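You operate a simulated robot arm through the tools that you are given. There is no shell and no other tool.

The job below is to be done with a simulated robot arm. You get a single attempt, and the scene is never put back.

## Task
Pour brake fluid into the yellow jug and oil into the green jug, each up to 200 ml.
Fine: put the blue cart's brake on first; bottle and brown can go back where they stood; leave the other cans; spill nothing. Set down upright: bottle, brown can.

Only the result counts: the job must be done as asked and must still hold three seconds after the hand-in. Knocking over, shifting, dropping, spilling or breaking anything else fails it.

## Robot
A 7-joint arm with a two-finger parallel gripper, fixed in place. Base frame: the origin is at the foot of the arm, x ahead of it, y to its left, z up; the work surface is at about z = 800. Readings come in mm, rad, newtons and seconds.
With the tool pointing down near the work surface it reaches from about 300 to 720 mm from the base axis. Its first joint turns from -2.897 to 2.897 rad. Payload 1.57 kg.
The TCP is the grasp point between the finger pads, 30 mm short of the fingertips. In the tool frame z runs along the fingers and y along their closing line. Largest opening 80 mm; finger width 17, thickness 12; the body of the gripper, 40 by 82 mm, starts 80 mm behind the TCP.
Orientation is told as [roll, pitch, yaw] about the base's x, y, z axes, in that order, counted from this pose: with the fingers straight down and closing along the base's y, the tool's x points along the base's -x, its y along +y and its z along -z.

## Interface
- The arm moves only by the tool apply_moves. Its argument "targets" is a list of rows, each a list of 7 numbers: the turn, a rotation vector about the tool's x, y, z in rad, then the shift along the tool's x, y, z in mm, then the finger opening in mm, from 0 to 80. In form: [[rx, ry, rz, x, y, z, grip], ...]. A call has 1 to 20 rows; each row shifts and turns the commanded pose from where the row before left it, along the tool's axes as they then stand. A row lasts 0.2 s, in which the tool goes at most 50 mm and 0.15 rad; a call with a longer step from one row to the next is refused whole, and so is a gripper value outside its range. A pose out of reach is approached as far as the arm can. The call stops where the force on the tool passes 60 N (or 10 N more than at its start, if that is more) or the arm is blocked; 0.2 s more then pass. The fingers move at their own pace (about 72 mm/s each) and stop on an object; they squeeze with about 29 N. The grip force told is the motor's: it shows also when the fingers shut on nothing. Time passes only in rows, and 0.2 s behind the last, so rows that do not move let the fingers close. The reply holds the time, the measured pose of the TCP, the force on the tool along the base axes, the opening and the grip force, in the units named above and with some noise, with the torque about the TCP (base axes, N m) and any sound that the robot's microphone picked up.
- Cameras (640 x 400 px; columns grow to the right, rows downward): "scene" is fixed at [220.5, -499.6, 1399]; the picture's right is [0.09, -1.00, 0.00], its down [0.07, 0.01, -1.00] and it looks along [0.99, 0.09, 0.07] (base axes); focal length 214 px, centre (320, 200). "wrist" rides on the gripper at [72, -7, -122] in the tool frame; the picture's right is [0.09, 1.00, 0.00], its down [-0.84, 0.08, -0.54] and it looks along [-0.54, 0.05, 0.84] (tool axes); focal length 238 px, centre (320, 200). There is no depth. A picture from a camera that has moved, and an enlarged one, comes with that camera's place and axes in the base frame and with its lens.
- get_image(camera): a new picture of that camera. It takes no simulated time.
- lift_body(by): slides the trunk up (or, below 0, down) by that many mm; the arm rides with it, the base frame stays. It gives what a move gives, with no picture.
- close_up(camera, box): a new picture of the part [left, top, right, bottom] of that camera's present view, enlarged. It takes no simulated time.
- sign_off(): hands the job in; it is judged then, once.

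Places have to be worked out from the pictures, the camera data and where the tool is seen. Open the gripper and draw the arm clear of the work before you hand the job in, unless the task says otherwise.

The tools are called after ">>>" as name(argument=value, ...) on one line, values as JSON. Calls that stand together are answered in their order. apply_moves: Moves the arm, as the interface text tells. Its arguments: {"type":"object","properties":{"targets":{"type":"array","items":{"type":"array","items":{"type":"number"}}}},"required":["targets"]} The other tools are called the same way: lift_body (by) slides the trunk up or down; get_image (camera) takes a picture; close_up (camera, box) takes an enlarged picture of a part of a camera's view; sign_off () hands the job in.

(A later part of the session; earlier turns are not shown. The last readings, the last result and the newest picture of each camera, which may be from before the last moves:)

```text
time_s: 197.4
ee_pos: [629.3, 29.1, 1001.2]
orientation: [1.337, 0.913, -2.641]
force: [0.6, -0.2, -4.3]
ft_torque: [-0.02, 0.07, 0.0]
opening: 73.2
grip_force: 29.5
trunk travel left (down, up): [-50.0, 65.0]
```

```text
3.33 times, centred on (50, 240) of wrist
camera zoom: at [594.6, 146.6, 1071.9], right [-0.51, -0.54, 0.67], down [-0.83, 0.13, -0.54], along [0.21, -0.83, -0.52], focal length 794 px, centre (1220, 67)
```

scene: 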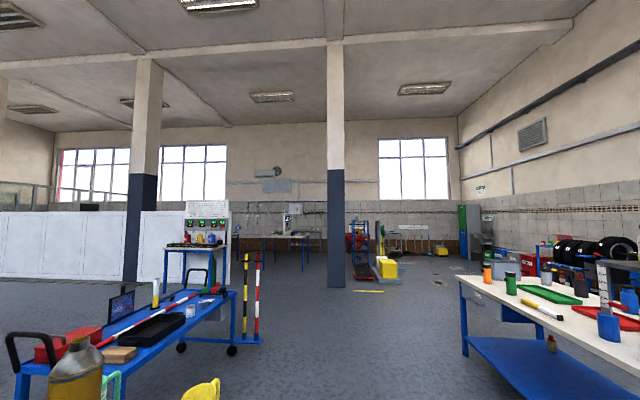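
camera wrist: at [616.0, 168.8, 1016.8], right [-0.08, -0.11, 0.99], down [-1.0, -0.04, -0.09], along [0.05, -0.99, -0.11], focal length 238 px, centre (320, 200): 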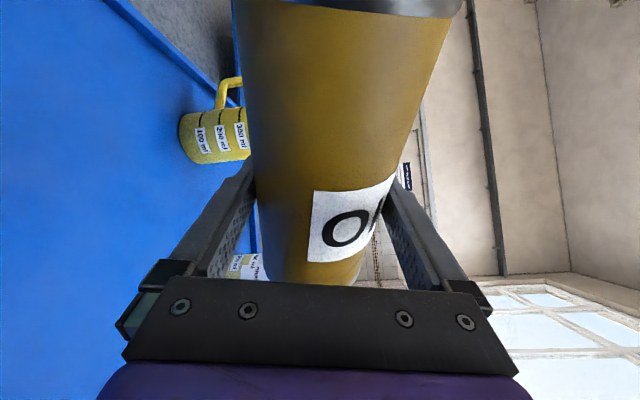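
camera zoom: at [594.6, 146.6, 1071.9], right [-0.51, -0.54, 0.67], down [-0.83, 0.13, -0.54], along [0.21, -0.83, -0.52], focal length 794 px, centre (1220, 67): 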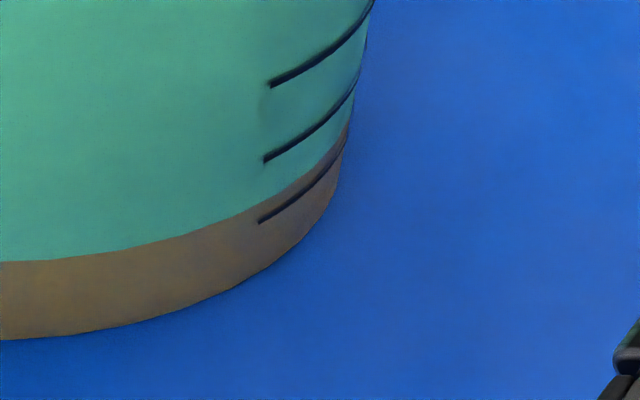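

Now about 121 ml. About 79 ml remains to pour; next step goes to ≈85° with a hold.

>>> apply_moves(targets=[[-0.0034, 0, -0.0197, 0, 0, 0, 0], [-0.0068, 0, -0.0394, 0, 0, 0, 0], [-0.0068, 0, -0.0394, 0, 0, 0, 0], [-0.0068, 0, -0.0394, 0, 0, 0, 0], [-0.0068, 0, -0.0394, 0, 0, 0, 0], [-0.0068, 0, -0.0394, 0, 0, 0, 0], [-0.0068, 0, -0.0394, 0, 0, 0, 0], [-0.0068, 0, -0.0394, 0, 0, 0, 0], [-0.0068, 0, -0.0394, 0, 0, 0, 0], [-0.0068, 0, -0.0394, 0, 0, 0, 0], [-0.0068, 0, -0.0394, 0, 0, 0, 0], [-0.0068, 0, -0.0394, 0, 0, 0, 0], [-0.0068, 0, -0.0394, 0, 0, 0, 0], [-0.0068, 0, -0.0394, 0, 0, 0, 0], [-0.0068, 0, -0.0394, 0, 0, 0, 0], [-0.0068, 0, -0.0394, 0, 0, 0, 0], [-0.0068, 0, -0.0394, 0, 0, 0, 0], [-0.0068, 0, -0.0394, 0, 0, 0, 0], [-0.0068, 0, -0.0394, 0, 0, 0, 0], [-0.0068, 0, -0.0394, 0, 0, 0, 0]])

>>> apply_moves(targets=[[-0.0025, 0, -0.0148, 0, 0, 0, 0], [-0.0025, 0, -0.0148, 0, 0, 0, 0], [-0.0025, 0, -0.0148, 0, 0, 0, 0], [0, 0, 0, 0, 0, 0, 0], [0, 0, 0, 0, 0, 0, 0], [0, 0, 0, 0, 0, 0, 0]])

>>> apply_moves(targets=[[0.0051, 0, 0.0296, 0, 0, 0, 0], [0.0068, 0, 0.0394, 0, 0, 0, 0], [0.0068, 0, 0.0394, 0, 0, 0, 0], [0.0068, 0, 0.0394, 0, 0, 0, 0], [0.0068, 0, 0.0394, 0, 0, 0, 0], [0.0068, 0, 0.0394, 0, 0, 0, 0], [0.0068, 0, 0.0394, 0, 0, 0, 0], [0.0068, 0, 0.0394, 0, 0, 0, 0], [0.0068, 0, 0.0394, 0, 0, 0, 0], [0.0068, 0, 0.0394, 0, 0, 0, 0], [0.0068, 0, 0.0394, 0, 0, 0, 0], [0.0068, 0, 0.0394, 0, 0, 0, 0], [0.0068, 0, 0.0394, 0, 0, 0, 0], [0.0068, 0, 0.0394, 0, 0, 0, 0], [0.0068, 0, 0.0394, 0, 0, 0, 0], [0.0068, 0, 0.0394, 0, 0, 0, 0], [0.0068, 0, 0.0394, 0, 0, 0, 0], [0.0068, 0, 0.0394, 0, 0, 0, 0], [0.0068, 0, 0.0394, 0, 0, 0, 0], [0.0068, 0, 0.0394, 0, 0, 0, 0]])

>>> close_up(camera="wrist", box=[0, 20, 150, 310])

>>> close_up(camera="wrist", box=[0, 180, 100, 300])

```text
time_s: 201.6
ee_pos: [629.4, 28.5, 1001.9]
orientation: [1.54, 0.15, -2.527]
force: [0.1, -0.9, -4.3]
ft_torque: [-0.04, 0.06, 0.04]
opening: 73.3
grip_force: 29.1
trunk travel left (down, up): [-50.0, 65.0]
```

```text
time_s: 203.0
ee_pos: [629.1, 29.4, 1001.7]
orientation: [1.547, 0.103, -2.527]
force: [0.4, -0.3, -3.6]
ft_torque: [-0.06, 0.08, 0.03]
opening: 73.0
grip_force: 28.7
trunk travel left (down, up): [-50.0, 65.0]
```

```text
time_s: 207.2
ee_pos: [628.5, 29.3, 1002.9]
orientation: [1.352, 0.879, -2.632]
force: [0.2, 0.3, -3.1]
ft_torque: [-0.02, 0.06, 0.0]
opening: 73.0
grip_force: 28.9
trunk travel left (down, up): [-50.0, 65.0]
```

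```text
1.38 times, centred on (75, 165) of wrist
camera zoom: at [596.3, 148.1, 1070.2], right [-0.5, -0.53, 0.69], down [-0.85, 0.11, -0.52], along [0.2, -0.84, -0.5], focal length 329 px, centre (658, 248)
```

zoom: 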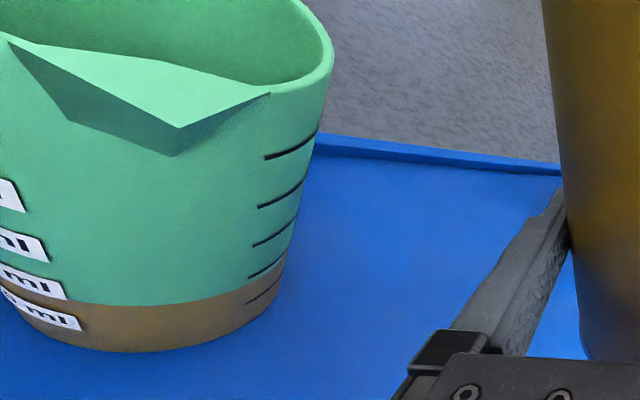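

```text
3.33 times, centred on (50, 240) of wrist
camera zoom: at [596.3, 148.1, 1070.2], right [-0.5, -0.53, 0.69], down [-0.85, 0.11, -0.52], along [0.2, -0.84, -0.5], focal length 794 px, centre (1220, 67)
```

zoom: 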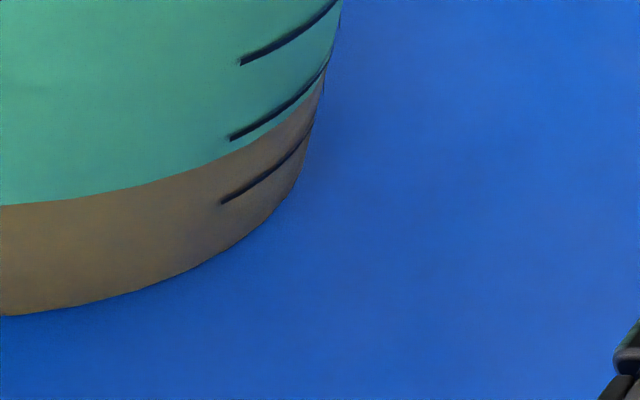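

Reading ≈170 ml. About 30 ml to go; I'll go just 1° further than last time (≈85.1°) with a short hold.

>>> apply_moves(targets=[[-0.0034, 0, -0.0197, 0, 0, 0, 0], [-0.0068, 0, -0.0394, 0, 0, 0, 0], [-0.0068, 0, -0.0394, 0, 0, 0, 0], [-0.0068, 0, -0.0394, 0, 0, 0, 0], [-0.0068, 0, -0.0394, 0, 0, 0, 0], [-0.0068, 0, -0.0394, 0, 0, 0, 0], [-0.0068, 0, -0.0394, 0, 0, 0, 0], [-0.0068, 0, -0.0394, 0, 0, 0, 0], [-0.0068, 0, -0.0394, 0, 0, 0, 0], [-0.0068, 0, -0.0394, 0, 0, 0, 0], [-0.0068, 0, -0.0394, 0, 0, 0, 0], [-0.0068, 0, -0.0394, 0, 0, 0, 0], [-0.0068, 0, -0.0394, 0, 0, 0, 0], [-0.0068, 0, -0.0394, 0, 0, 0, 0], [-0.0068, 0, -0.0394, 0, 0, 0, 0], [-0.0068, 0, -0.0394, 0, 0, 0, 0], [-0.0068, 0, -0.0394, 0, 0, 0, 0], [-0.0068, 0, -0.0394, 0, 0, 0, 0], [-0.0068, 0, -0.0394, 0, 0, 0, 0], [-0.0068, 0, -0.0394, 0, 0, 0, 0]])

>>> apply_moves(targets=[[-0.0024, 0, -0.0138, 0, 0, 0, 0], [0, 0, 0, 0, 0, 0, 0], [0, 0, 0, 0, 0, 0, 0]])

>>> apply_moves(targets=[[0.0051, 0, 0.0296, 0, 0, 0, 0], [0.0068, 0, 0.0394, 0, 0, 0, 0], [0.0068, 0, 0.0394, 0, 0, 0, 0], [0.0068, 0, 0.0394, 0, 0, 0, 0], [0.0068, 0, 0.0394, 0, 0, 0, 0], [0.0068, 0, 0.0394, 0, 0, 0, 0], [0.0068, 0, 0.0394, 0, 0, 0, 0], [0.0068, 0, 0.0394, 0, 0, 0, 0], [0.0068, 0, 0.0394, 0, 0, 0, 0], [0.0068, 0, 0.0394, 0, 0, 0, 0], [0.0068, 0, 0.0394, 0, 0, 0, 0], [0.0068, 0, 0.0394, 0, 0, 0, 0], [0.0068, 0, 0.0394, 0, 0, 0, 0], [0.0068, 0, 0.0394, 0, 0, 0, 0], [0.0068, 0, 0.0394, 0, 0, 0, 0], [0.0068, 0, 0.0394, 0, 0, 0, 0], [0.0068, 0, 0.0394, 0, 0, 0, 0], [0.0068, 0, 0.0394, 0, 0, 0, 0], [0.0068, 0, 0.0394, 0, 0, 0, 0], [0.0068, 0, 0.0394, 0, 0, 0, 0]])

>>> close_up(camera="wrist", box=[0, 20, 150, 310])

>>> close_up(camera="wrist", box=[0, 180, 100, 300])

```text
time_s: 211.4
ee_pos: [629.3, 29.7, 1001.5]
orientation: [1.547, 0.113, -2.528]
force: [-0.6, -0.5, -4.4]
ft_torque: [-0.07, 0.06, -0.01]
opening: 72.8
grip_force: 28.8
trunk travel left (down, up): [-50.0, 65.0]
```

```text
time_s: 212.2
ee_pos: [628.8, 29.4, 1002.1]
orientation: [1.549, 0.101, -2.526]
force: [0.3, -0.5, -3.4]
ft_torque: [-0.08, 0.08, -0.02]
opening: 73.2
grip_force: 29.1
trunk travel left (down, up): [-50.0, 65.0]
```

```text
time_s: 216.4
ee_pos: [629.4, 28.8, 1001.3]
orientation: [1.356, 0.876, -2.63]
force: [-0.6, -0.5, -4.3]
ft_torque: [-0.01, 0.04, -0.01]
opening: 72.9
grip_force: 28.9
trunk travel left (down, up): [-50.0, 65.0]
```

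```text
1.38 times, centred on (75, 165) of wrist
camera zoom: at [596.0, 148.2, 1069.7], right [-0.49, -0.52, 0.69], down [-0.85, 0.11, -0.52], along [0.19, -0.84, -0.5], focal length 329 px, centre (658, 248)
```

zoom: 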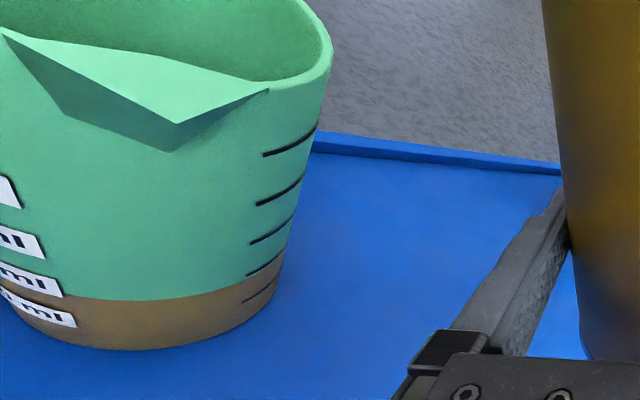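

```text
3.33 times, centred on (50, 240) of wrist
camera zoom: at [596.0, 148.2, 1069.7], right [-0.49, -0.52, 0.69], down [-0.85, 0.11, -0.52], along [0.19, -0.84, -0.5], focal length 794 px, centre (1220, 67)
```

zoom: 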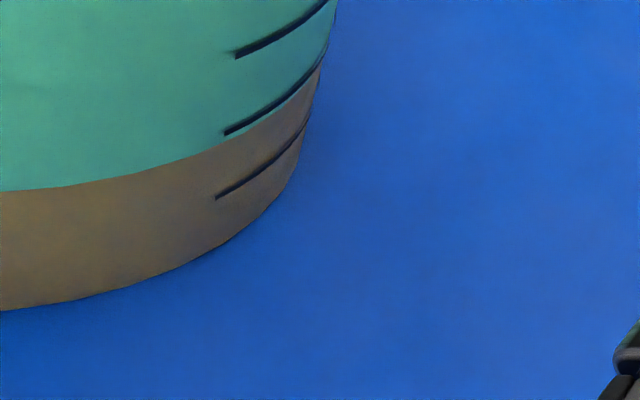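

Reading ≈184 ml. I'll repeat with just 0.4° more and the same brief hold to add roughly 15 ml.

>>> apply_moves(targets=[[-0.0034, 0, -0.0197, 0, 0, 0, 0], [-0.0068, 0, -0.0394, 0, 0, 0, 0], [-0.0068, 0, -0.0394, 0, 0, 0, 0], [-0.0068, 0, -0.0394, 0, 0, 0, 0], [-0.0068, 0, -0.0394, 0, 0, 0, 0], [-0.0068, 0, -0.0394, 0, 0, 0, 0], [-0.0068, 0, -0.0394, 0, 0, 0, 0], [-0.0068, 0, -0.0394, 0, 0, 0, 0], [-0.0068, 0, -0.0394, 0, 0, 0, 0], [-0.0068, 0, -0.0394, 0, 0, 0, 0], [-0.0068, 0, -0.0394, 0, 0, 0, 0], [-0.0068, 0, -0.0394, 0, 0, 0, 0], [-0.0068, 0, -0.0394, 0, 0, 0, 0], [-0.0068, 0, -0.0394, 0, 0, 0, 0], [-0.0068, 0, -0.0394, 0, 0, 0, 0], [-0.0068, 0, -0.0394, 0, 0, 0, 0], [-0.0068, 0, -0.0394, 0, 0, 0, 0], [-0.0068, 0, -0.0394, 0, 0, 0, 0], [-0.0068, 0, -0.0394, 0, 0, 0, 0], [-0.0068, 0, -0.0394, 0, 0, 0, 0]])

>>> apply_moves(targets=[[-0.0032, 0, -0.0187, 0, 0, 0, 0], [0, 0, 0, 0, 0, 0, 0], [0, 0, 0, 0, 0, 0, 0]])

>>> apply_moves(targets=[[0.0051, 0, 0.0296, 0, 0, 0, 0], [0.0068, 0, 0.0394, 0, 0, 0, 0], [0.0068, 0, 0.0394, 0, 0, 0, 0], [0.0068, 0, 0.0394, 0, 0, 0, 0], [0.0068, 0, 0.0394, 0, 0, 0, 0], [0.0068, 0, 0.0394, 0, 0, 0, 0], [0.0068, 0, 0.0394, 0, 0, 0, 0], [0.0068, 0, 0.0394, 0, 0, 0, 0], [0.0068, 0, 0.0394, 0, 0, 0, 0], [0.0068, 0, 0.0394, 0, 0, 0, 0], [0.0068, 0, 0.0394, 0, 0, 0, 0], [0.0068, 0, 0.0394, 0, 0, 0, 0], [0.0068, 0, 0.0394, 0, 0, 0, 0], [0.0068, 0, 0.0394, 0, 0, 0, 0], [0.0068, 0, 0.0394, 0, 0, 0, 0], [0.0068, 0, 0.0394, 0, 0, 0, 0], [0.0068, 0, 0.0394, 0, 0, 0, 0], [0.0068, 0, 0.0394, 0, 0, 0, 0], [0.0068, 0, 0.0394, 0, 0, 0, 0], [0.0068, 0, 0.0394, 0, 0, 0, 0]])

>>> close_up(camera="wrist", box=[0, 20, 150, 310])

>>> close_up(camera="wrist", box=[40, 190, 110, 270])

```text
time_s: 220.6
ee_pos: [629.5, 28.5, 1002.3]
orientation: [1.547, 0.108, -2.526]
force: [-0.5, 0.1, -3.8]
ft_torque: [-0.06, 0.03, 0.05]
opening: 73.3
grip_force: 28.9
trunk travel left (down, up): [-50.0, 65.0]
```

```text
time_s: 221.4
ee_pos: [628.9, 29.0, 1002.8]
orientation: [1.551, 0.092, -2.525]
force: [-0.5, 0.7, -2.8]
ft_torque: [-0.07, 0.03, 0.0]
opening: 73.1
grip_force: 28.6
trunk travel left (down, up): [-50.0, 65.0]
```

```text
time_s: 225.6
ee_pos: [629.8, 28.1, 1002.0]
orientation: [1.358, 0.866, -2.626]
force: [0.1, -0.4, -3.6]
ft_torque: [-0.04, 0.06, 0.02]
opening: 73.3
grip_force: 29.0
trunk travel left (down, up): [-50.0, 65.0]
```

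```text
1.38 times, centred on (75, 165) of wrist
camera zoom: at [596.9, 148.7, 1069.5], right [-0.49, -0.52, 0.7], down [-0.85, 0.11, -0.51], along [0.19, -0.85, -0.49], focal length 329 px, centre (658, 248)
```

zoom: 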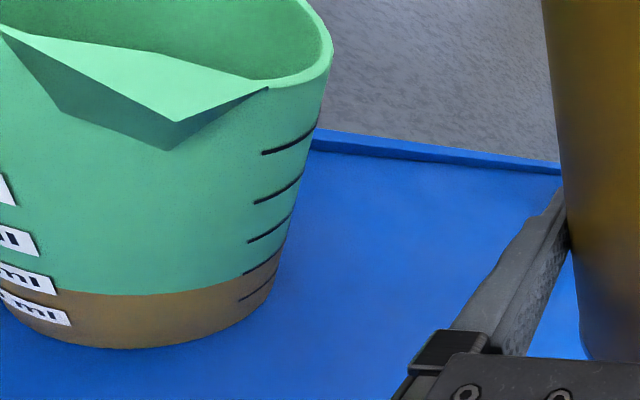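

```text
5.00 times, centred on (75, 230) of wrist
camera zoom: at [596.9, 148.7, 1069.5], right [-0.49, -0.52, 0.7], down [-0.85, 0.11, -0.51], along [0.19, -0.85, -0.49], focal length 1192 px, centre (1545, 50)
```

zoom: 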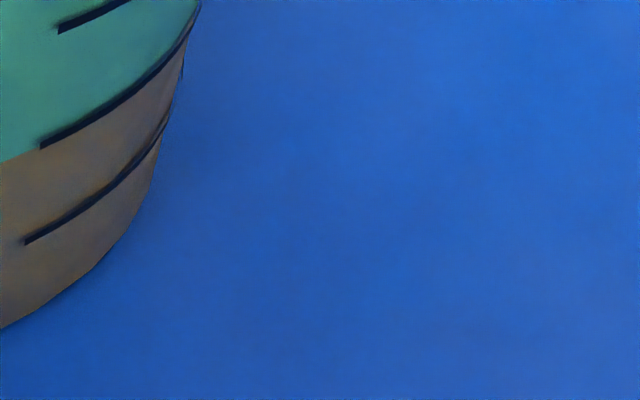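

The oil surface now meets the 200 ml line. I'll zoom further to judge the last few millilitres.

>>> close_up(camera="wrist", box=[20, 200, 70, 260])

>>> close_up(camera="wrist", box=[0, 190, 50, 250])

```text
6.67 times, centred on (45, 230) of wrist
camera zoom: at [596.9, 148.7, 1069.5], right [-0.49, -0.52, 0.7], down [-0.85, 0.11, -0.51], along [0.19, -0.85, -0.49], focal length 1589 px, centre (2153, 0)
```

zoom: 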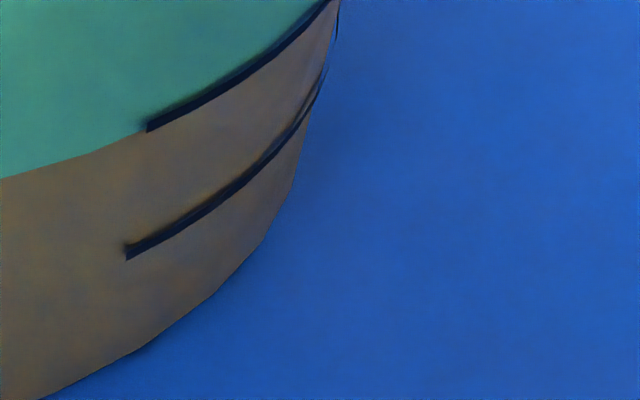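

```text
6.67 times, centred on (25, 220) of wrist
camera zoom: at [596.9, 148.7, 1069.5], right [-0.49, -0.52, 0.7], down [-0.85, 0.11, -0.51], along [0.19, -0.85, -0.49], focal length 1589 px, centre (2287, 67)
```

zoom: 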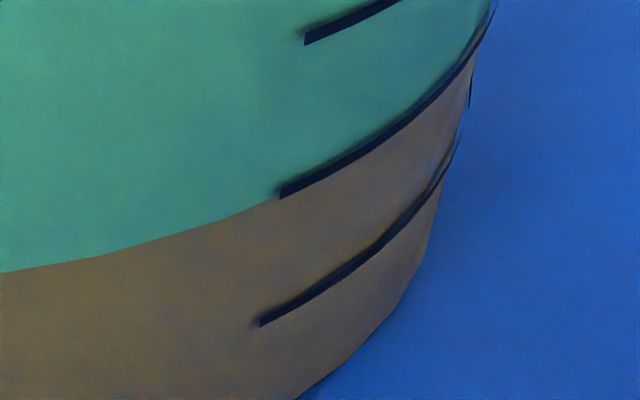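

The level is at about 195 ml by the 200 line. One more very gentle pulse at about the same angle should add ~4 ml.

>>> apply_moves(targets=[[-0.0034, 0, -0.0197, 0, 0, 0, 0], [-0.0068, 0, -0.0394, 0, 0, 0, 0], [-0.0068, 0, -0.0394, 0, 0, 0, 0], [-0.0068, 0, -0.0394, 0, 0, 0, 0], [-0.0068, 0, -0.0394, 0, 0, 0, 0], [-0.0068, 0, -0.0394, 0, 0, 0, 0], [-0.0068, 0, -0.0394, 0, 0, 0, 0], [-0.0068, 0, -0.0394, 0, 0, 0, 0], [-0.0068, 0, -0.0394, 0, 0, 0, 0], [-0.0068, 0, -0.0394, 0, 0, 0, 0], [-0.0068, 0, -0.0394, 0, 0, 0, 0], [-0.0068, 0, -0.0394, 0, 0, 0, 0], [-0.0068, 0, -0.0394, 0, 0, 0, 0], [-0.0068, 0, -0.0394, 0, 0, 0, 0], [-0.0068, 0, -0.0394, 0, 0, 0, 0], [-0.0068, 0, -0.0394, 0, 0, 0, 0], [-0.0068, 0, -0.0394, 0, 0, 0, 0], [-0.0068, 0, -0.0394, 0, 0, 0, 0], [-0.0068, 0, -0.0394, 0, 0, 0, 0], [-0.0068, 0, -0.0394, 0, 0, 0, 0]])

>>> apply_moves(targets=[[-0.0019, 0, -0.0108, 0, 0, 0, 0], [0, 0, 0, 0, 0, 0, 0]])

>>> apply_moves(targets=[[0.0051, 0, 0.0296, 0, 0, 0, 0], [0.0068, 0, 0.0394, 0, 0, 0, 0], [0.0068, 0, 0.0394, 0, 0, 0, 0], [0.0068, 0, 0.0394, 0, 0, 0, 0], [0.0068, 0, 0.0394, 0, 0, 0, 0], [0.0068, 0, 0.0394, 0, 0, 0, 0], [0.0068, 0, 0.0394, 0, 0, 0, 0], [0.0068, 0, 0.0394, 0, 0, 0, 0], [0.0068, 0, 0.0394, 0, 0, 0, 0], [0.0068, 0, 0.0394, 0, 0, 0, 0], [0.0068, 0, 0.0394, 0, 0, 0, 0], [0.0068, 0, 0.0394, 0, 0, 0, 0], [0.0068, 0, 0.0394, 0, 0, 0, 0], [0.0068, 0, 0.0394, 0, 0, 0, 0], [0.0068, 0, 0.0394, 0, 0, 0, 0], [0.0068, 0, 0.0394, 0, 0, 0, 0], [0.0068, 0, 0.0394, 0, 0, 0, 0], [0.0068, 0, 0.0394, 0, 0, 0, 0], [0.0068, 0, 0.0394, 0, 0, 0, 0], [0.0068, 0, 0.0394, 0, 0, 0, 0]])

>>> close_up(camera="wrist", box=[0, 20, 150, 310])

>>> close_up(camera="wrist", box=[0, 190, 50, 250])

```text
time_s: 229.8
ee_pos: [630.0, 30.0, 1002.4]
orientation: [1.549, 0.102, -2.525]
force: [0.1, -1.0, -4.2]
ft_torque: [-0.06, 0.08, -0.01]
opening: 73.0
grip_force: 28.9
trunk travel left (down, up): [-50.0, 65.0]
```

```text
time_s: 230.4
ee_pos: [628.8, 28.9, 1002.7]
orientation: [1.548, 0.091, -2.527]
force: [0.4, 0.7, -4.3]
ft_torque: [-0.07, 0.06, -0.01]
opening: 72.8
grip_force: 28.4
trunk travel left (down, up): [-50.0, 65.0]
```

```text
time_s: 234.6
ee_pos: [629.5, 29.5, 1000.9]
orientation: [1.357, 0.866, -2.626]
force: [0.6, -0.2, -4.0]
ft_torque: [-0.07, 0.06, 0.02]
opening: 73.3
grip_force: 28.9
trunk travel left (down, up): [-50.0, 65.0]
```

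```text
1.38 times, centred on (75, 165) of wrist
camera zoom: at [596.6, 149.0, 1069.3], right [-0.49, -0.52, 0.7], down [-0.85, 0.11, -0.51], along [0.19, -0.85, -0.49], focal length 329 px, centre (658, 248)
```

zoom: 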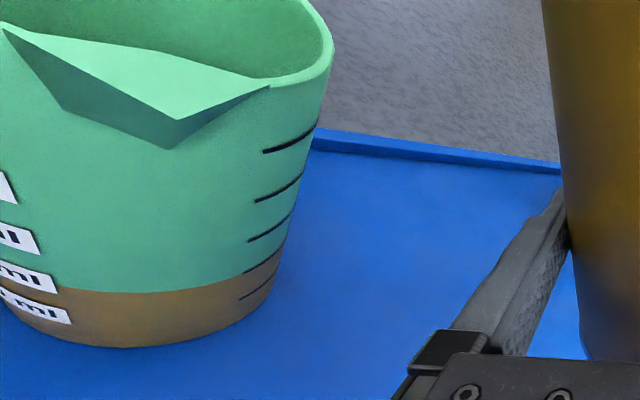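

```text
6.67 times, centred on (25, 220) of wrist
camera zoom: at [596.6, 149.0, 1069.3], right [-0.49, -0.52, 0.7], down [-0.85, 0.11, -0.51], along [0.19, -0.85, -0.49], focal length 1589 px, centre (2287, 67)
```

zoom: 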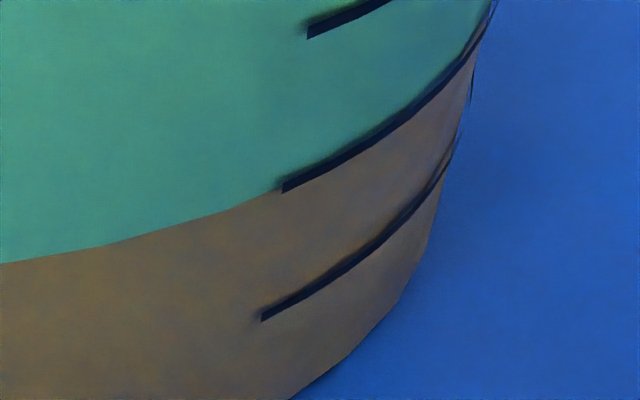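

The oil level is now practically on the 200 ml line (~198 ml). I'll bring the can upright.

>>> apply_moves(targets=[[0.0068, 0, 0.0394, 0, 0, 0, 0], [0.0068, 0, 0.0394, 0, 0, 0, 0], [0.0068, 0, 0.0394, 0, 0, 0, 0], [0.0068, 0, 0.0394, 0, 0, 0, 0], [0.0068, 0, 0.0394, 0, 0, 0, 0], [0.0068, 0, 0.0394, 0, 0, 0, 0], [0.0068, 0, 0.0394, 0, 0, 0, 0], [0.0068, 0, 0.0394, 0, 0, 0, 0], [0.0068, 0, 0.0394, 0, 0, 0, 0], [0.0068, 0, 0.0394, 0, 0, 0, 0], [0.0068, 0, 0.0394, 0, 0, 0, 0], [0.0068, 0, 0.0394, 0, 0, 0, 0], [0.0068, 0, 0.0394, 0, 0, 0, 0], [0.0068, 0, 0.0394, 0, 0, 0, 0], [0.0068, 0, 0.0394, 0, 0, 0, 0], [0.0051, 0, 0.0296, 0, 0, 0, 0], [0.0051, 0, 0.0296, 0, 0, 0, 0], [0.0034, 0, 0.0197, 0, 0, 0, 0], [0, 0, 0, 0, 0, 0, 0]])

>>> get_image(camera="wrist")

```text
time_s: 238.6
ee_pos: [628.7, 29.7, 1001.8]
orientation: [0.031, 1.394, 2.387]
force: [-0.3, -0.5, -3.6]
ft_torque: [0.01, 0.04, -0.02]
opening: 73.0
grip_force: 29.3
trunk travel left (down, up): [-50.0, 65.0]
```

```text
taken
camera wrist: at [557.2, 109.1, 1093.9], right [-0.69, -0.72, 0.1], down [-0.54, 0.42, -0.73], along [0.48, -0.56, -0.68], focal length 238 px, centre (320, 200)
```

wrist: 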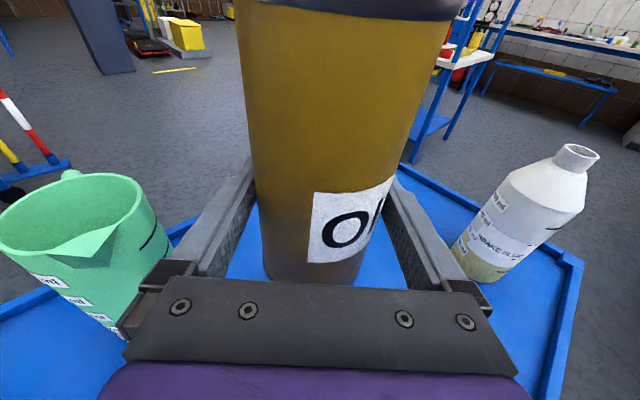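

The can is upright again. I'll carry it back along the same path to above its original place and lower to about 12 mm above the surface.

>>> apply_moves(targets=[[0.0007, 0, 0.004, 0, 0, 0, 0], [0, 0, 0, -1.25, 18.6, -7.25, 0], [0, 0, 0, -1.25, 18.6, -7.25, 0], [0, 0, 0, -1.25, 18.6, -7.25, 0], [0, 0, 0, -1.25, 18.6, -7.25, 0], [0, 0, 0, -1.25, 18.6, -7.25, 0], [0, 0, 0, -1.25, 18.6, -7.25, 0], [0, 0, 0, 0, 0, 0, 0], [0, 0, 0, -15, 0, 2.58, 0], [0, 0, 0, -15, 0, 2.58, 0], [0, 0, 0, -15, 0, 2.58, 0], [0, 0, 0, -15, 0, 2.58, 0], [0, 0, 0, -15, 0, 2.58, 0], [0, 0, 0, -15, 0, 2.58, 0], [0, 0, 0, -15, 0, 2.58, 0], [0, 0, 0, -14, 0, 2.4, 0], [0, 0, 0, 0, 0, 0, 0]])

>>> get_image(camera="wrist")

```text
time_s: 242.2
ee_pos: [518.4, -17.1, 882.7]
orientation: [0.01, 1.395, 2.366]
force: [1.0, 0.2, -3.7]
ft_torque: [0.0, 0.01, 0.03]
opening: 73.1
grip_force: 29.0
trunk travel left (down, up): [-50.0, 65.0]
```

```text
taken
camera wrist: at [447.0, 62.1, 974.6], right [-0.69, -0.72, 0.09], down [-0.54, 0.42, -0.73], along [0.48, -0.55, -0.68], focal length 238 px, centre (320, 200)
```

wrist: 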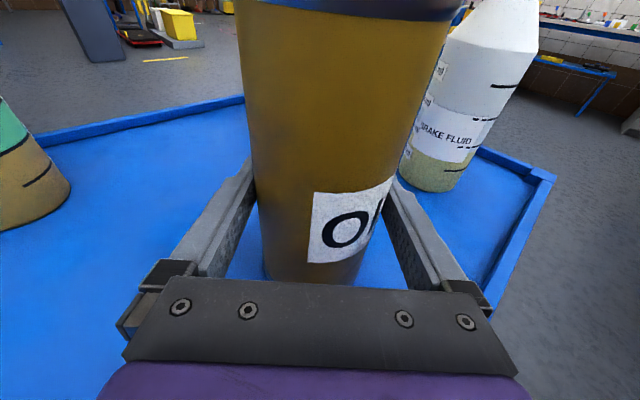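

Position matches the original within ~1.6 mm; I'll correct that and lower the can gently toward contact.

>>> apply_moves(targets=[[0, 0, 0, -3.7, 1.1, 1.8, 0], [0, 0, 0, -3.9, 0, 0.68, 0], [0, 0, 0, -2.9, 0, 0.51, 0], [0, 0, 0, -1, 0, 0.17, 0], [0, 0, 0, -1, 0, 0.17, 0], [0, 0, 0, 0, 0, 0, 0]])

```text
time_s: 243.6
ee_pos: [518.1, -19.2, 870.4]
orientation: [0.001, 1.396, 2.357]
force: [-4.0, 0.2, 11.8]
ft_torque: [0.13, 0.35, -0.05]
opening: 73.1
grip_force: 29.0
trunk travel left (down, up): [-50.0, 65.0]
```

The can is on the surface with ~12 N of press. I'll relieve it by about 1 mm, then open the fingers.

>>> apply_moves(targets=[[0, 0, 0, 0.8, 0, -0.14, 0], [0, 0, 0, 0, 0, 0, 0]])

```text
time_s: 244.2
ee_pos: [517.9, -20.5, 869.8]
orientation: [0.004, 1.397, 2.362]
force: [-2.5, 0.4, 10.1]
ft_torque: [-0.11, -0.31, 0.0]
opening: 73.0
grip_force: 28.6
trunk travel left (down, up): [-50.0, 65.0]
```

Still pressing ~10 N; I'll relieve a bit more.

>>> apply_moves(targets=[[0, 0, 0, 0.8, 0, -0.14, 0], [0, 0, 0, 0, 0, 0, 0]])

```text
time_s: 244.8
ee_pos: [519.3, -20.4, 871.2]
orientation: [0.008, 1.394, 2.367]
force: [1.3, 1.0, 4.2]
ft_torque: [-0.1, -0.31, 0.03]
opening: 73.1
grip_force: 28.9
trunk travel left (down, up): [-50.0, 65.0]
```

Down to ~4 N. Now I'll open the fingers gradually and check that the can stands.

>>> apply_moves(targets=[[0, 0, 0, 0.3, 0, 0, 0], [0, 0, 0, 0, 0, 0, 75], [0, 0, 0, 0, 0, 0, 80], [0, 0, 0, 0, 0, 0, 80], [0, 0, 0, 0, 0, 0, 80]])

>>> get_image(camera="wrist")

```text
time_s: 246.0
ee_pos: [519.0, -20.4, 872.2]
orientation: [0.009, 1.395, 2.365]
force: [0.5, -0.2, -0.3]
ft_torque: [0.01, 0.03, 0.03]
opening: 80.3
grip_force: 0.1
trunk travel left (down, up): [-50.0, 65.0]
```

```text
taken
camera wrist: at [446.7, 59.5, 963.7], right [-0.69, -0.72, 0.09], down [-0.54, 0.42, -0.73], along [0.48, -0.55, -0.68], focal length 238 px, centre (320, 200)
```

wrist: 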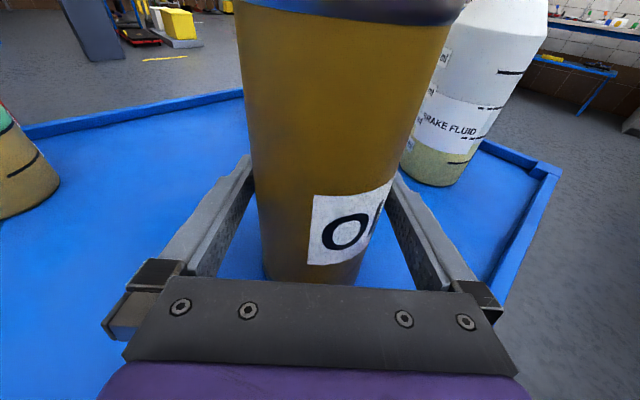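

The can stands free. I'll withdraw straight up in modest steps, watching for contact at the shoulder ring.

>>> apply_moves(targets=[[0, 0, 0, 9.85, 0, -1.72, 80], [0, 0, 0, 9.85, 0, -1.72, 80], [0, 0, 0, 9.85, 0, -1.72, 80], [0, 0, 0, 9.85, 0, -1.72, 80], [0, 0, 0, 9.85, 0, -1.72, 80], [0, 0, 0, 0, 0, 0, 80]])

>>> close_up(camera="wrist", box=[200, 120, 440, 300])

```text
time_s: 247.4
ee_pos: [517.9, -20.2, 920.5]
orientation: [0.01, 1.395, 2.367]
force: [0.3, -0.3, 0.5]
ft_torque: [0.0, -0.01, 0.04]
opening: 80.1
grip_force: 0.0
trunk travel left (down, up): [-50.0, 65.0]
```

```text
2.22 times, centred on (320, 210) of wrist
camera zoom: at [445.9, 59.4, 1013.5], right [-0.69, -0.72, 0.09], down [-0.54, 0.42, -0.73], along [0.48, -0.55, -0.68], focal length 530 px, centre (320, 178)
```

zoom: 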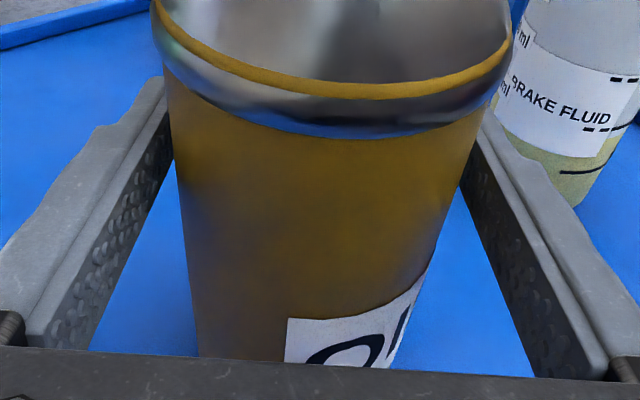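

No contact so far and symmetric gaps. I'll continue up past the ring and clear of the can.

>>> apply_moves(targets=[[0, 0, 0, 9.85, 0, -1.72, 80], [0, 0, 0, 9.85, 0, -1.72, 80], [0, 0, 0, 9.85, 0, -1.72, 80], [0, 0, 0, 9.85, 0, -1.72, 80], [0, 0, 0, 9.85, 0, -1.72, 80], [0, 0, 0, 9.85, 0, -1.72, 80], [0, 0, 0, 14.8, 0, -2.58, 80], [0, 0, 0, 19.7, 0, -3.44, 80], [0, 0, 0, 24.6, 0, -4.3, 80], [0, 0, 0, 29.6, 0, -5.2, 80], [0, 0, 0, 29.6, 0, -5.2, 80], [0, 0, 0, 19.7, 0, -3.44, 80]])

>>> get_image(camera="wrist")

>>> get_image(camera="scene")

```text
time_s: 250.2
ee_pos: [523.1, -27.7, 1090.6]
orientation: [0.361, 1.364, 2.694]
force: [0.2, -0.1, 1.0]
ft_torque: [-0.03, -0.01, -0.02]
opening: 79.9
grip_force: 0.1
trunk travel left (down, up): [-50.0, 65.0]
stopped in row 12: the arm was blocked; the commanded pose is now the measured one
```

```text
taken
camera wrist: at [458.9, 57.3, 1184.3], right [-0.7, -0.7, 0.16], down [-0.57, 0.41, -0.71], along [0.43, -0.59, -0.69], focal length 238 px, centre (320, 200)
```

wrist: 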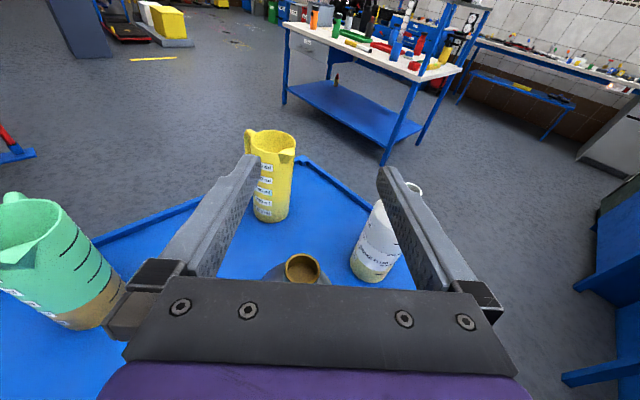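

```text
taken
```

scene: 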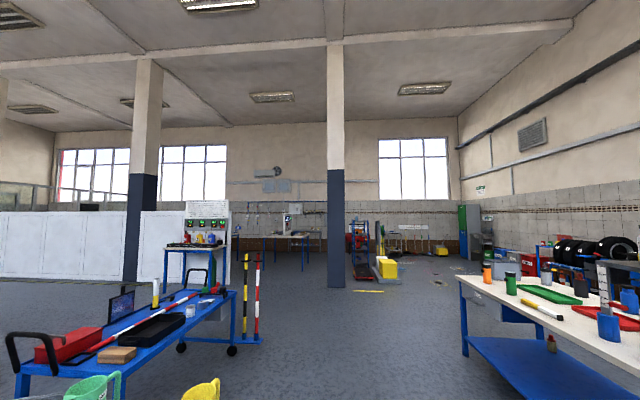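

The arm hit a joint limit while rising (no contact force); the fingers are already well above the can, which stands undisturbed. I'll pitch the tool back toward vertical to leave that limit while staying above everything.

>>> apply_moves(targets=[[0, -0.1, 0, 0, 0, 0, 80], [0, -0.12, 0, 0, 0, 0, 80], [0, -0.12, 0, 0, 0, 0, 80], [0, -0.12, 0, 0, 0, 0, 80]])

>>> get_image(camera="wrist")

```text
time_s: 251.2
ee_pos: [524.6, -26.5, 1069.6]
orientation: [0.185, 0.889, 2.488]
force: [-0.5, -0.2, -0.6]
ft_torque: [-0.03, -0.04, 0.02]
opening: 80.3
grip_force: 0.0
trunk travel left (down, up): [-50.0, 65.0]
```

```text
taken
camera wrist: at [505.1, 24.0, 1199.4], right [-0.66, -0.73, 0.19], down [-0.74, 0.6, -0.3], along [0.11, -0.34, -0.93], focal length 238 px, centre (320, 200)
```

wrist: 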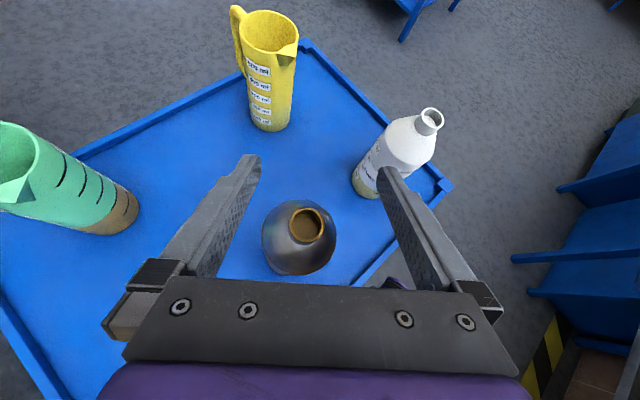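

The TCP sank about 20 mm while turning, still 35 mm above the can's mouth. I'll raise it straight up before doing anything else.

>>> apply_moves(targets=[[0, 0, 0, 15.4, 2.4, -12.6, 80], [0, 0, 0, 23, 3.6, -19, 80], [0, 0, 0, 23, 3.6, -19, 80]])

>>> get_image(camera="wrist")

```text
time_s: 252.1
ee_pos: [533.2, -26.2, 1102.4]
orientation: [0.301, 0.83, 2.568]
force: [0.0, 0.3, -0.1]
ft_torque: [-0.02, 0.02, 0.0]
opening: 80.2
grip_force: 0.0
trunk travel left (down, up): [-50.0, 65.0]
stopped in row 3: the arm was blocked; the commanded pose is now the measured one
```

```text
taken
camera wrist: at [524.4, 27.8, 1233.5], right [-0.65, -0.72, 0.27], down [-0.76, 0.59, -0.25], along [0.02, -0.37, -0.93], focal length 238 px, centre (320, 200)
```

wrist: 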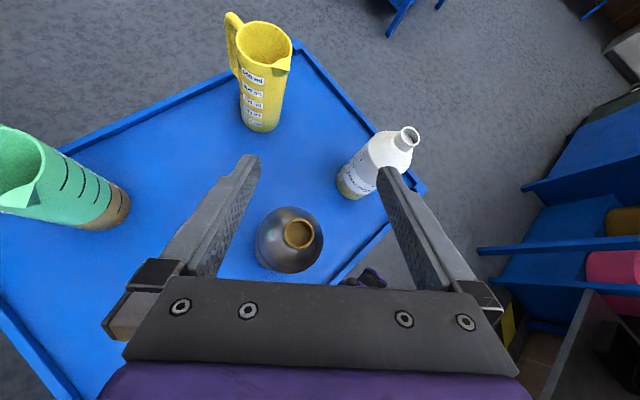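

Blocked again by a joint limit, without contact. I'm 85 mm above the can's mouth, so I'll unwind the wrist: pitch further toward vertical in small steps.

>>> apply_moves(targets=[[0, -0.1, 0, 0, 0, 0, 80], [0, -0.1, 0, 0, 0, 0, 80], [0, -0.1, 0, 0, 0, 0, 80]])

```text
time_s: 252.9
ee_pos: [531.6, -24.7, 1106.9]
orientation: [0.224, 0.545, 2.468]
force: [-0.8, 0.8, 0.3]
ft_torque: [-0.02, -0.01, 0.0]
opening: 79.8
grip_force: 0.1
trunk travel left (down, up): [-50.0, 65.0]
```

That worked with the height kept. I'll continue pitching to vertical.

>>> apply_moves(targets=[[0, -0.1, 0, 0, 0, 0, 80], [0, -0.1, 0, 0, 0, 0, 80], [0, -0.1, 0, 0, 0, 0, 80], [0, -0.1, 0, 0, 0, 0, 80], [0, -0.1, 0, 0, 0, 0, 80]])

>>> get_image(camera="wrist")

```text
time_s: 254.1
ee_pos: [532.2, -24.5, 1107.4]
orientation: [0.193, 0.055, 2.36]
force: [-0.1, 0.5, -0.5]
ft_torque: [-0.03, -0.06, -0.03]
opening: 80.2
grip_force: 0.0
trunk travel left (down, up): [-50.0, 65.0]
```

```text
taken
camera wrist: at [598.8, -50.2, 1229.1], right [-0.63, -0.75, 0.2], down [-0.59, 0.63, 0.5], along [-0.5, 0.2, -0.84], focal length 238 px, centre (320, 200)
```

wrist: 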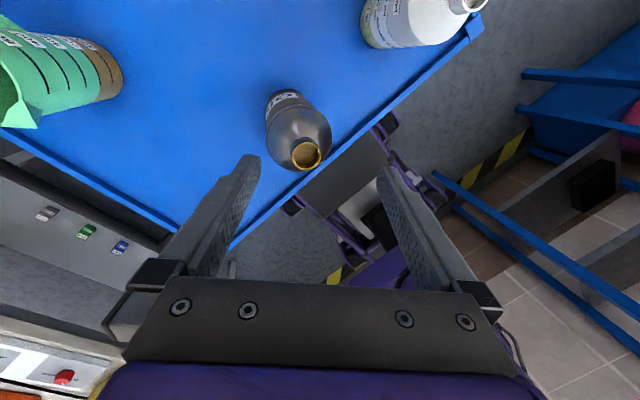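

The tool is near vertical, with a 0.19 rad lean. I'll level it, rise and then unwind the yaw.

>>> apply_moves(targets=[[0.095, 0, 0, 0, 0, 0, 80], [0.095, 0, 0, 0, 0, 0, 80], [0, -0.05, 0, 0, 0, 0, 80], [0, 0, 0, 0, 0, -25, 80], [0, 0, 0, 0, 0, -25, 80], [0, 0, 0.1, 0, 0, 0, 80], [0, 0, 0.1, 0, 0, 0, 80], [0, 0, 0.1, 0, 0, 0, 80]])

```text
time_s: 255.9
ee_pos: [532.1, -25.1, 1156.4]
orientation: [0.002, 0.005, 2.057]
force: [-1.3, -0.5, 1.0]
ft_torque: [-0.01, -0.02, -0.04]
opening: 79.7
grip_force: 0.0
trunk travel left (down, up): [-50.0, 65.0]
```

Level and free to move again. I'll unwind the remaining yaw.

>>> apply_moves(targets=[[0, 0, 0.147, 0, 0, 0, 80], [0, 0, 0.147, 0, 0, 0, 80], [0, 0, 0.147, 0, 0, 0, 80], [0, 0, 0.147, 0, 0, 0, 80], [0, 0, 0.147, 0, 0, 0, 80], [0, 0, 0.147, 0, 0, 0, 80], [0, 0, 0.147, 0, 0, 0, 80], [0, 0, 0.147, 0, 0, 0, 80], [0, 0, 0.147, 0, 0, 0, 80], [0, 0, 0.147, 0, 0, 0, 80], [0, 0, 0.147, 0, 0, 0, 80], [0, 0, 0.147, 0, 0, 0, 80], [0, 0, 0.147, 0, 0, 0, 80], [0, 0, 0.146, 0, 0, 0, 80]])

>>> get_image(camera="wrist")

```text
time_s: 258.9
ee_pos: [532.2, -24.1, 1157.0]
orientation: [-0.005, -0.002, 0.0]
force: [-0.2, -0.2, -0.4]
ft_torque: [-0.01, -0.01, 0.03]
opening: 80.0
grip_force: 0.2
trunk travel left (down, up): [-50.0, 65.0]
```

```text
taken
camera wrist: at [459.1, -30.8, 1279.1], right [-0.09, 1.0, -0.01], down [0.84, 0.08, 0.54], along [0.54, 0.04, -0.84], focal length 238 px, centre (320, 200)
```

wrist: 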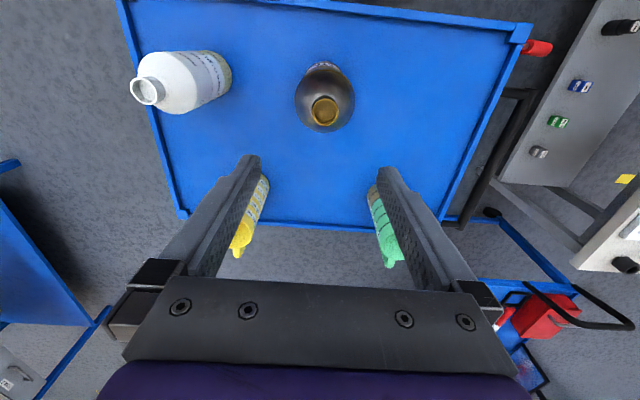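

Everything stands in place and the brake lever is still down. For a last check of both levels I'll move back a bit, tilt the camera forward by 0.3 rad, and centre it first on the yellow jug.

>>> apply_moves(targets=[[0, 0, 0, 13, -32.8, 0, 80], [0, 0, 0, 13, -32.8, 0, 80], [0, 0, 0, 13, -32.8, 0, 80], [0, 0, 0, 13, -32.8, 0, 80], [0, -0.1, 0, 0, 0, 0, 80], [0, -0.1, 0, 0, 0, 0, 80], [0, -0.1, 0, 0, 0, 0, 80], [0, 0, 0, 0, 0, 0, 80]])

>>> get_image(camera="wrist")

```text
time_s: 260.7
ee_pos: [480.1, -155.8, 1156.4]
orientation: [-0.008, -0.302, 0.005]
force: [-0.4, -0.5, 0.0]
ft_torque: [0.0, -0.01, -0.01]
opening: 80.2
grip_force: 0.1
trunk travel left (down, up): [-50.0, 65.0]
```

```text
taken
camera wrist: at [374.2, -162.5, 1251.6], right [-0.09, 1.0, -0.03], down [0.64, 0.08, 0.77], along [0.77, 0.05, -0.64], focal length 238 px, centre (320, 200)
```

wrist: 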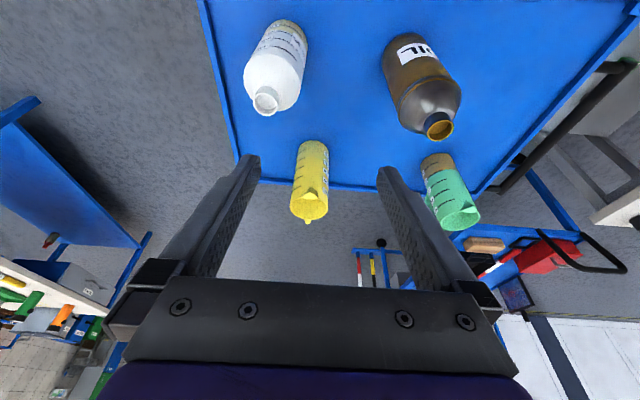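

Both jugs are visible. I'll enlarge each to read the levels.

>>> close_up(camera="wrist", box=[280, 130, 340, 230])

>>> close_up(camera="wrist", box=[410, 140, 490, 240])

>>> close_up(camera="wrist", box=[190, 0, 520, 240])

```text
4.00 times, centred on (310, 180) of wrist
camera zoom: at [374.2, -162.5, 1251.6], right [-0.09, 1.0, -0.03], down [0.64, 0.08, 0.77], along [0.77, 0.05, -0.64], focal length 953 px, centre (360, 280)
```

zoom: 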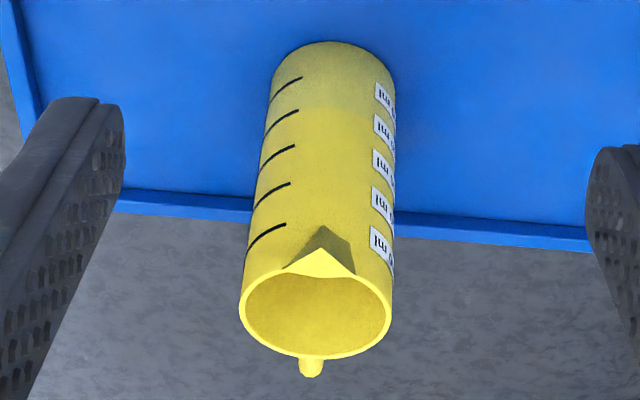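

```text
4.00 times, centred on (450, 190) of wrist
camera zoom: at [374.2, -162.5, 1251.6], right [-0.09, 1.0, -0.03], down [0.64, 0.08, 0.77], along [0.77, 0.05, -0.64], focal length 953 px, centre (-200, 240)
```

zoom: 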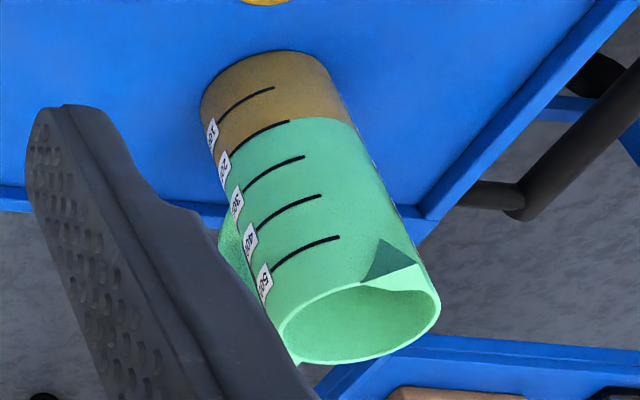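

```text
1.67 times, centred on (355, 120) of wrist
camera zoom: at [374.2, -162.5, 1251.6], right [-0.09, 1.0, -0.03], down [0.64, 0.08, 0.77], along [0.77, 0.05, -0.64], focal length 397 px, centre (262, 333)
```

zoom: 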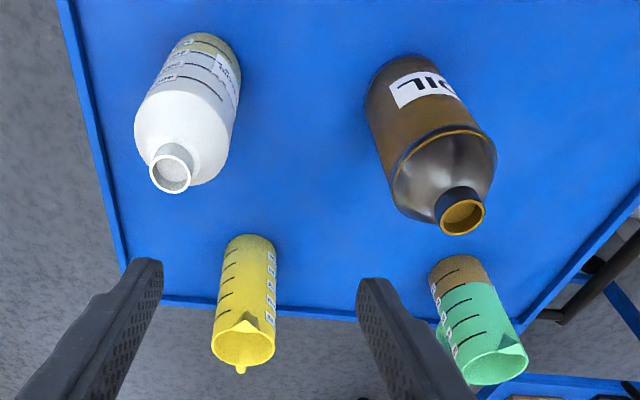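

The green jug reads right on the 200 line. I'll zoom more on the yellow one.

>>> close_up(camera="wrist", box=[290, 135, 335, 175])

>>> close_up(camera="wrist", box=[415, 145, 460, 185])

```text
10.00 times, centred on (312, 155) of wrist
camera zoom: at [374.2, -162.5, 1251.6], right [-0.09, 1.0, -0.03], down [0.64, 0.08, 0.77], along [0.77, 0.05, -0.64], focal length 2384 px, centre (395, 650)
```

zoom: 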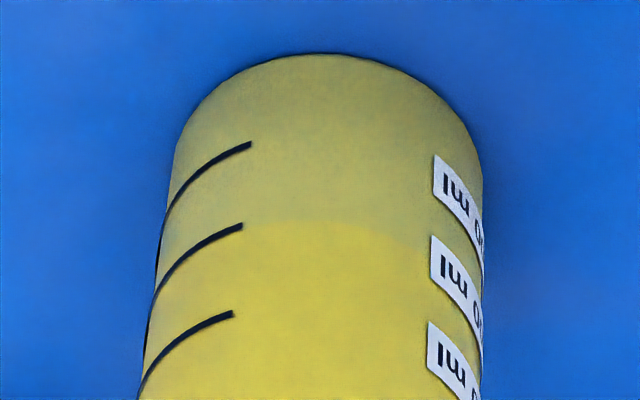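

```text
10.00 times, centred on (438, 165) of wrist
camera zoom: at [374.2, -162.5, 1251.6], right [-0.09, 1.0, -0.03], down [0.64, 0.08, 0.77], along [0.77, 0.05, -0.64], focal length 2384 px, centre (-855, 550)
```

zoom: 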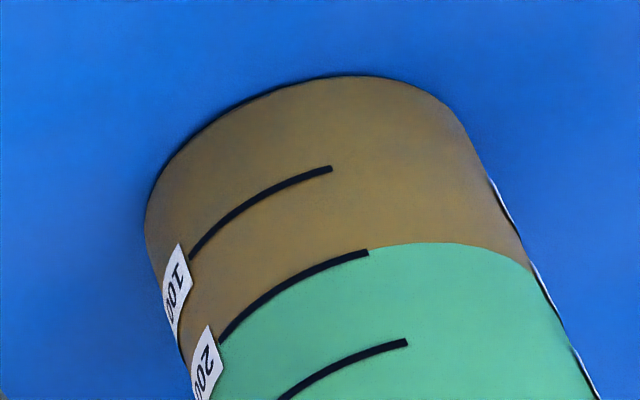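

The yellow boundary is fainter; I'll enlarge it more around the 200 line's end.

>>> close_up(camera="wrist", box=[296, 150, 322, 166])

>>> close_up(camera="wrist", box=[310, 148, 332, 164])

```text
16.00 times, centred on (309, 158) of wrist
camera zoom: at [374.2, -162.5, 1251.6], right [-0.09, 1.0, -0.03], down [0.64, 0.08, 0.77], along [0.77, 0.05, -0.64], focal length 3814 px, centre (496, 872)
```

zoom: 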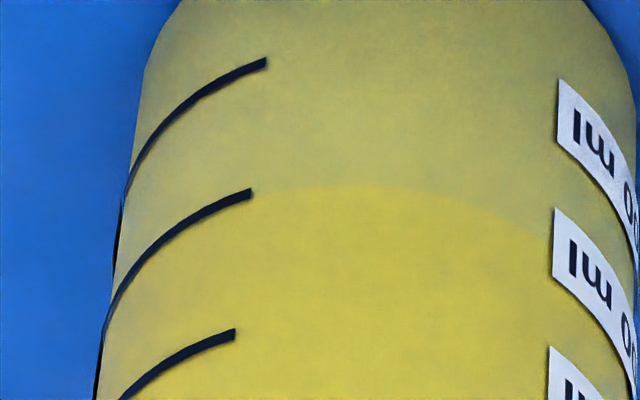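

```text
16.00 times, centred on (321, 156) of wrist
camera zoom: at [374.2, -162.5, 1251.6], right [-0.09, 1.0, -0.03], down [0.64, 0.08, 0.77], along [0.77, 0.05, -0.64], focal length 3814 px, centre (304, 904)
```

zoom: 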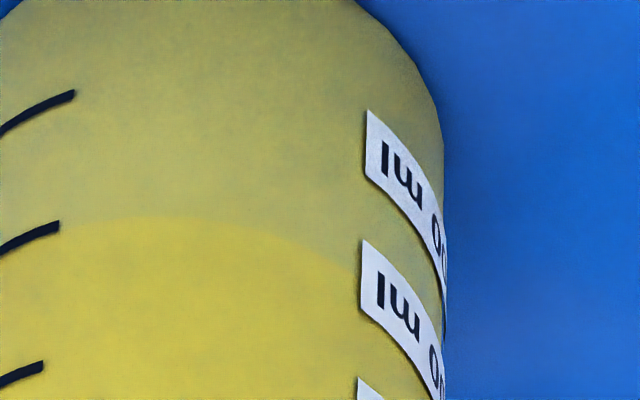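

By an ellipse fit the yellow level may be a few ml above the line; I'll enlarge the green one equally to compare how the lines and fill are drawn.

>>> close_up(camera="wrist", box=[430, 162, 456, 178])

>>> close_up(camera="wrist", box=[298, 146, 336, 170])

```text
16.00 times, centred on (443, 170) of wrist
camera zoom: at [374.2, -162.5, 1251.6], right [-0.09, 1.0, -0.03], down [0.64, 0.08, 0.77], along [0.77, 0.05, -0.64], focal length 3814 px, centre (-1648, 680)
```

zoom: 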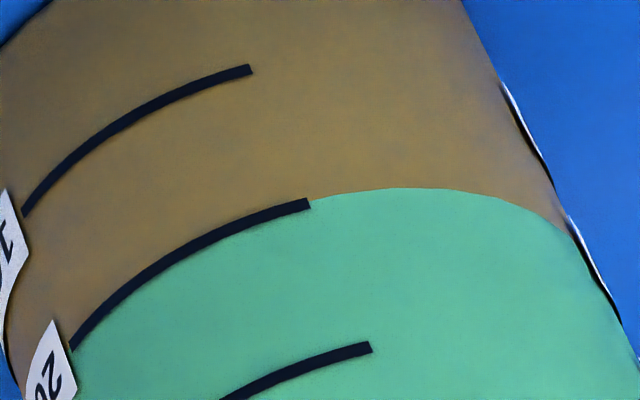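

```text
16.00 times, centred on (317, 158) of wrist
camera zoom: at [374.2, -162.5, 1251.6], right [-0.09, 1.0, -0.03], down [0.64, 0.08, 0.77], along [0.77, 0.05, -0.64], focal length 3814 px, centre (368, 872)
```

zoom: 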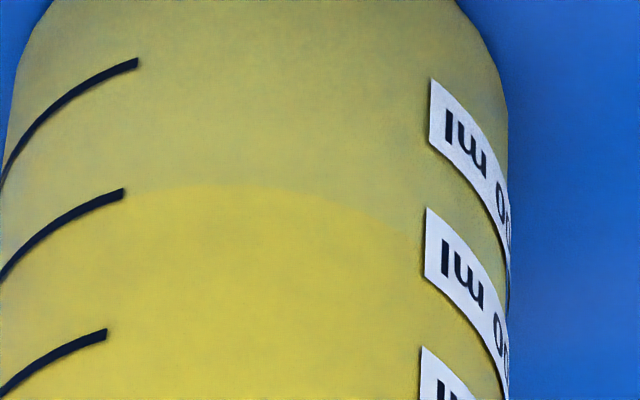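

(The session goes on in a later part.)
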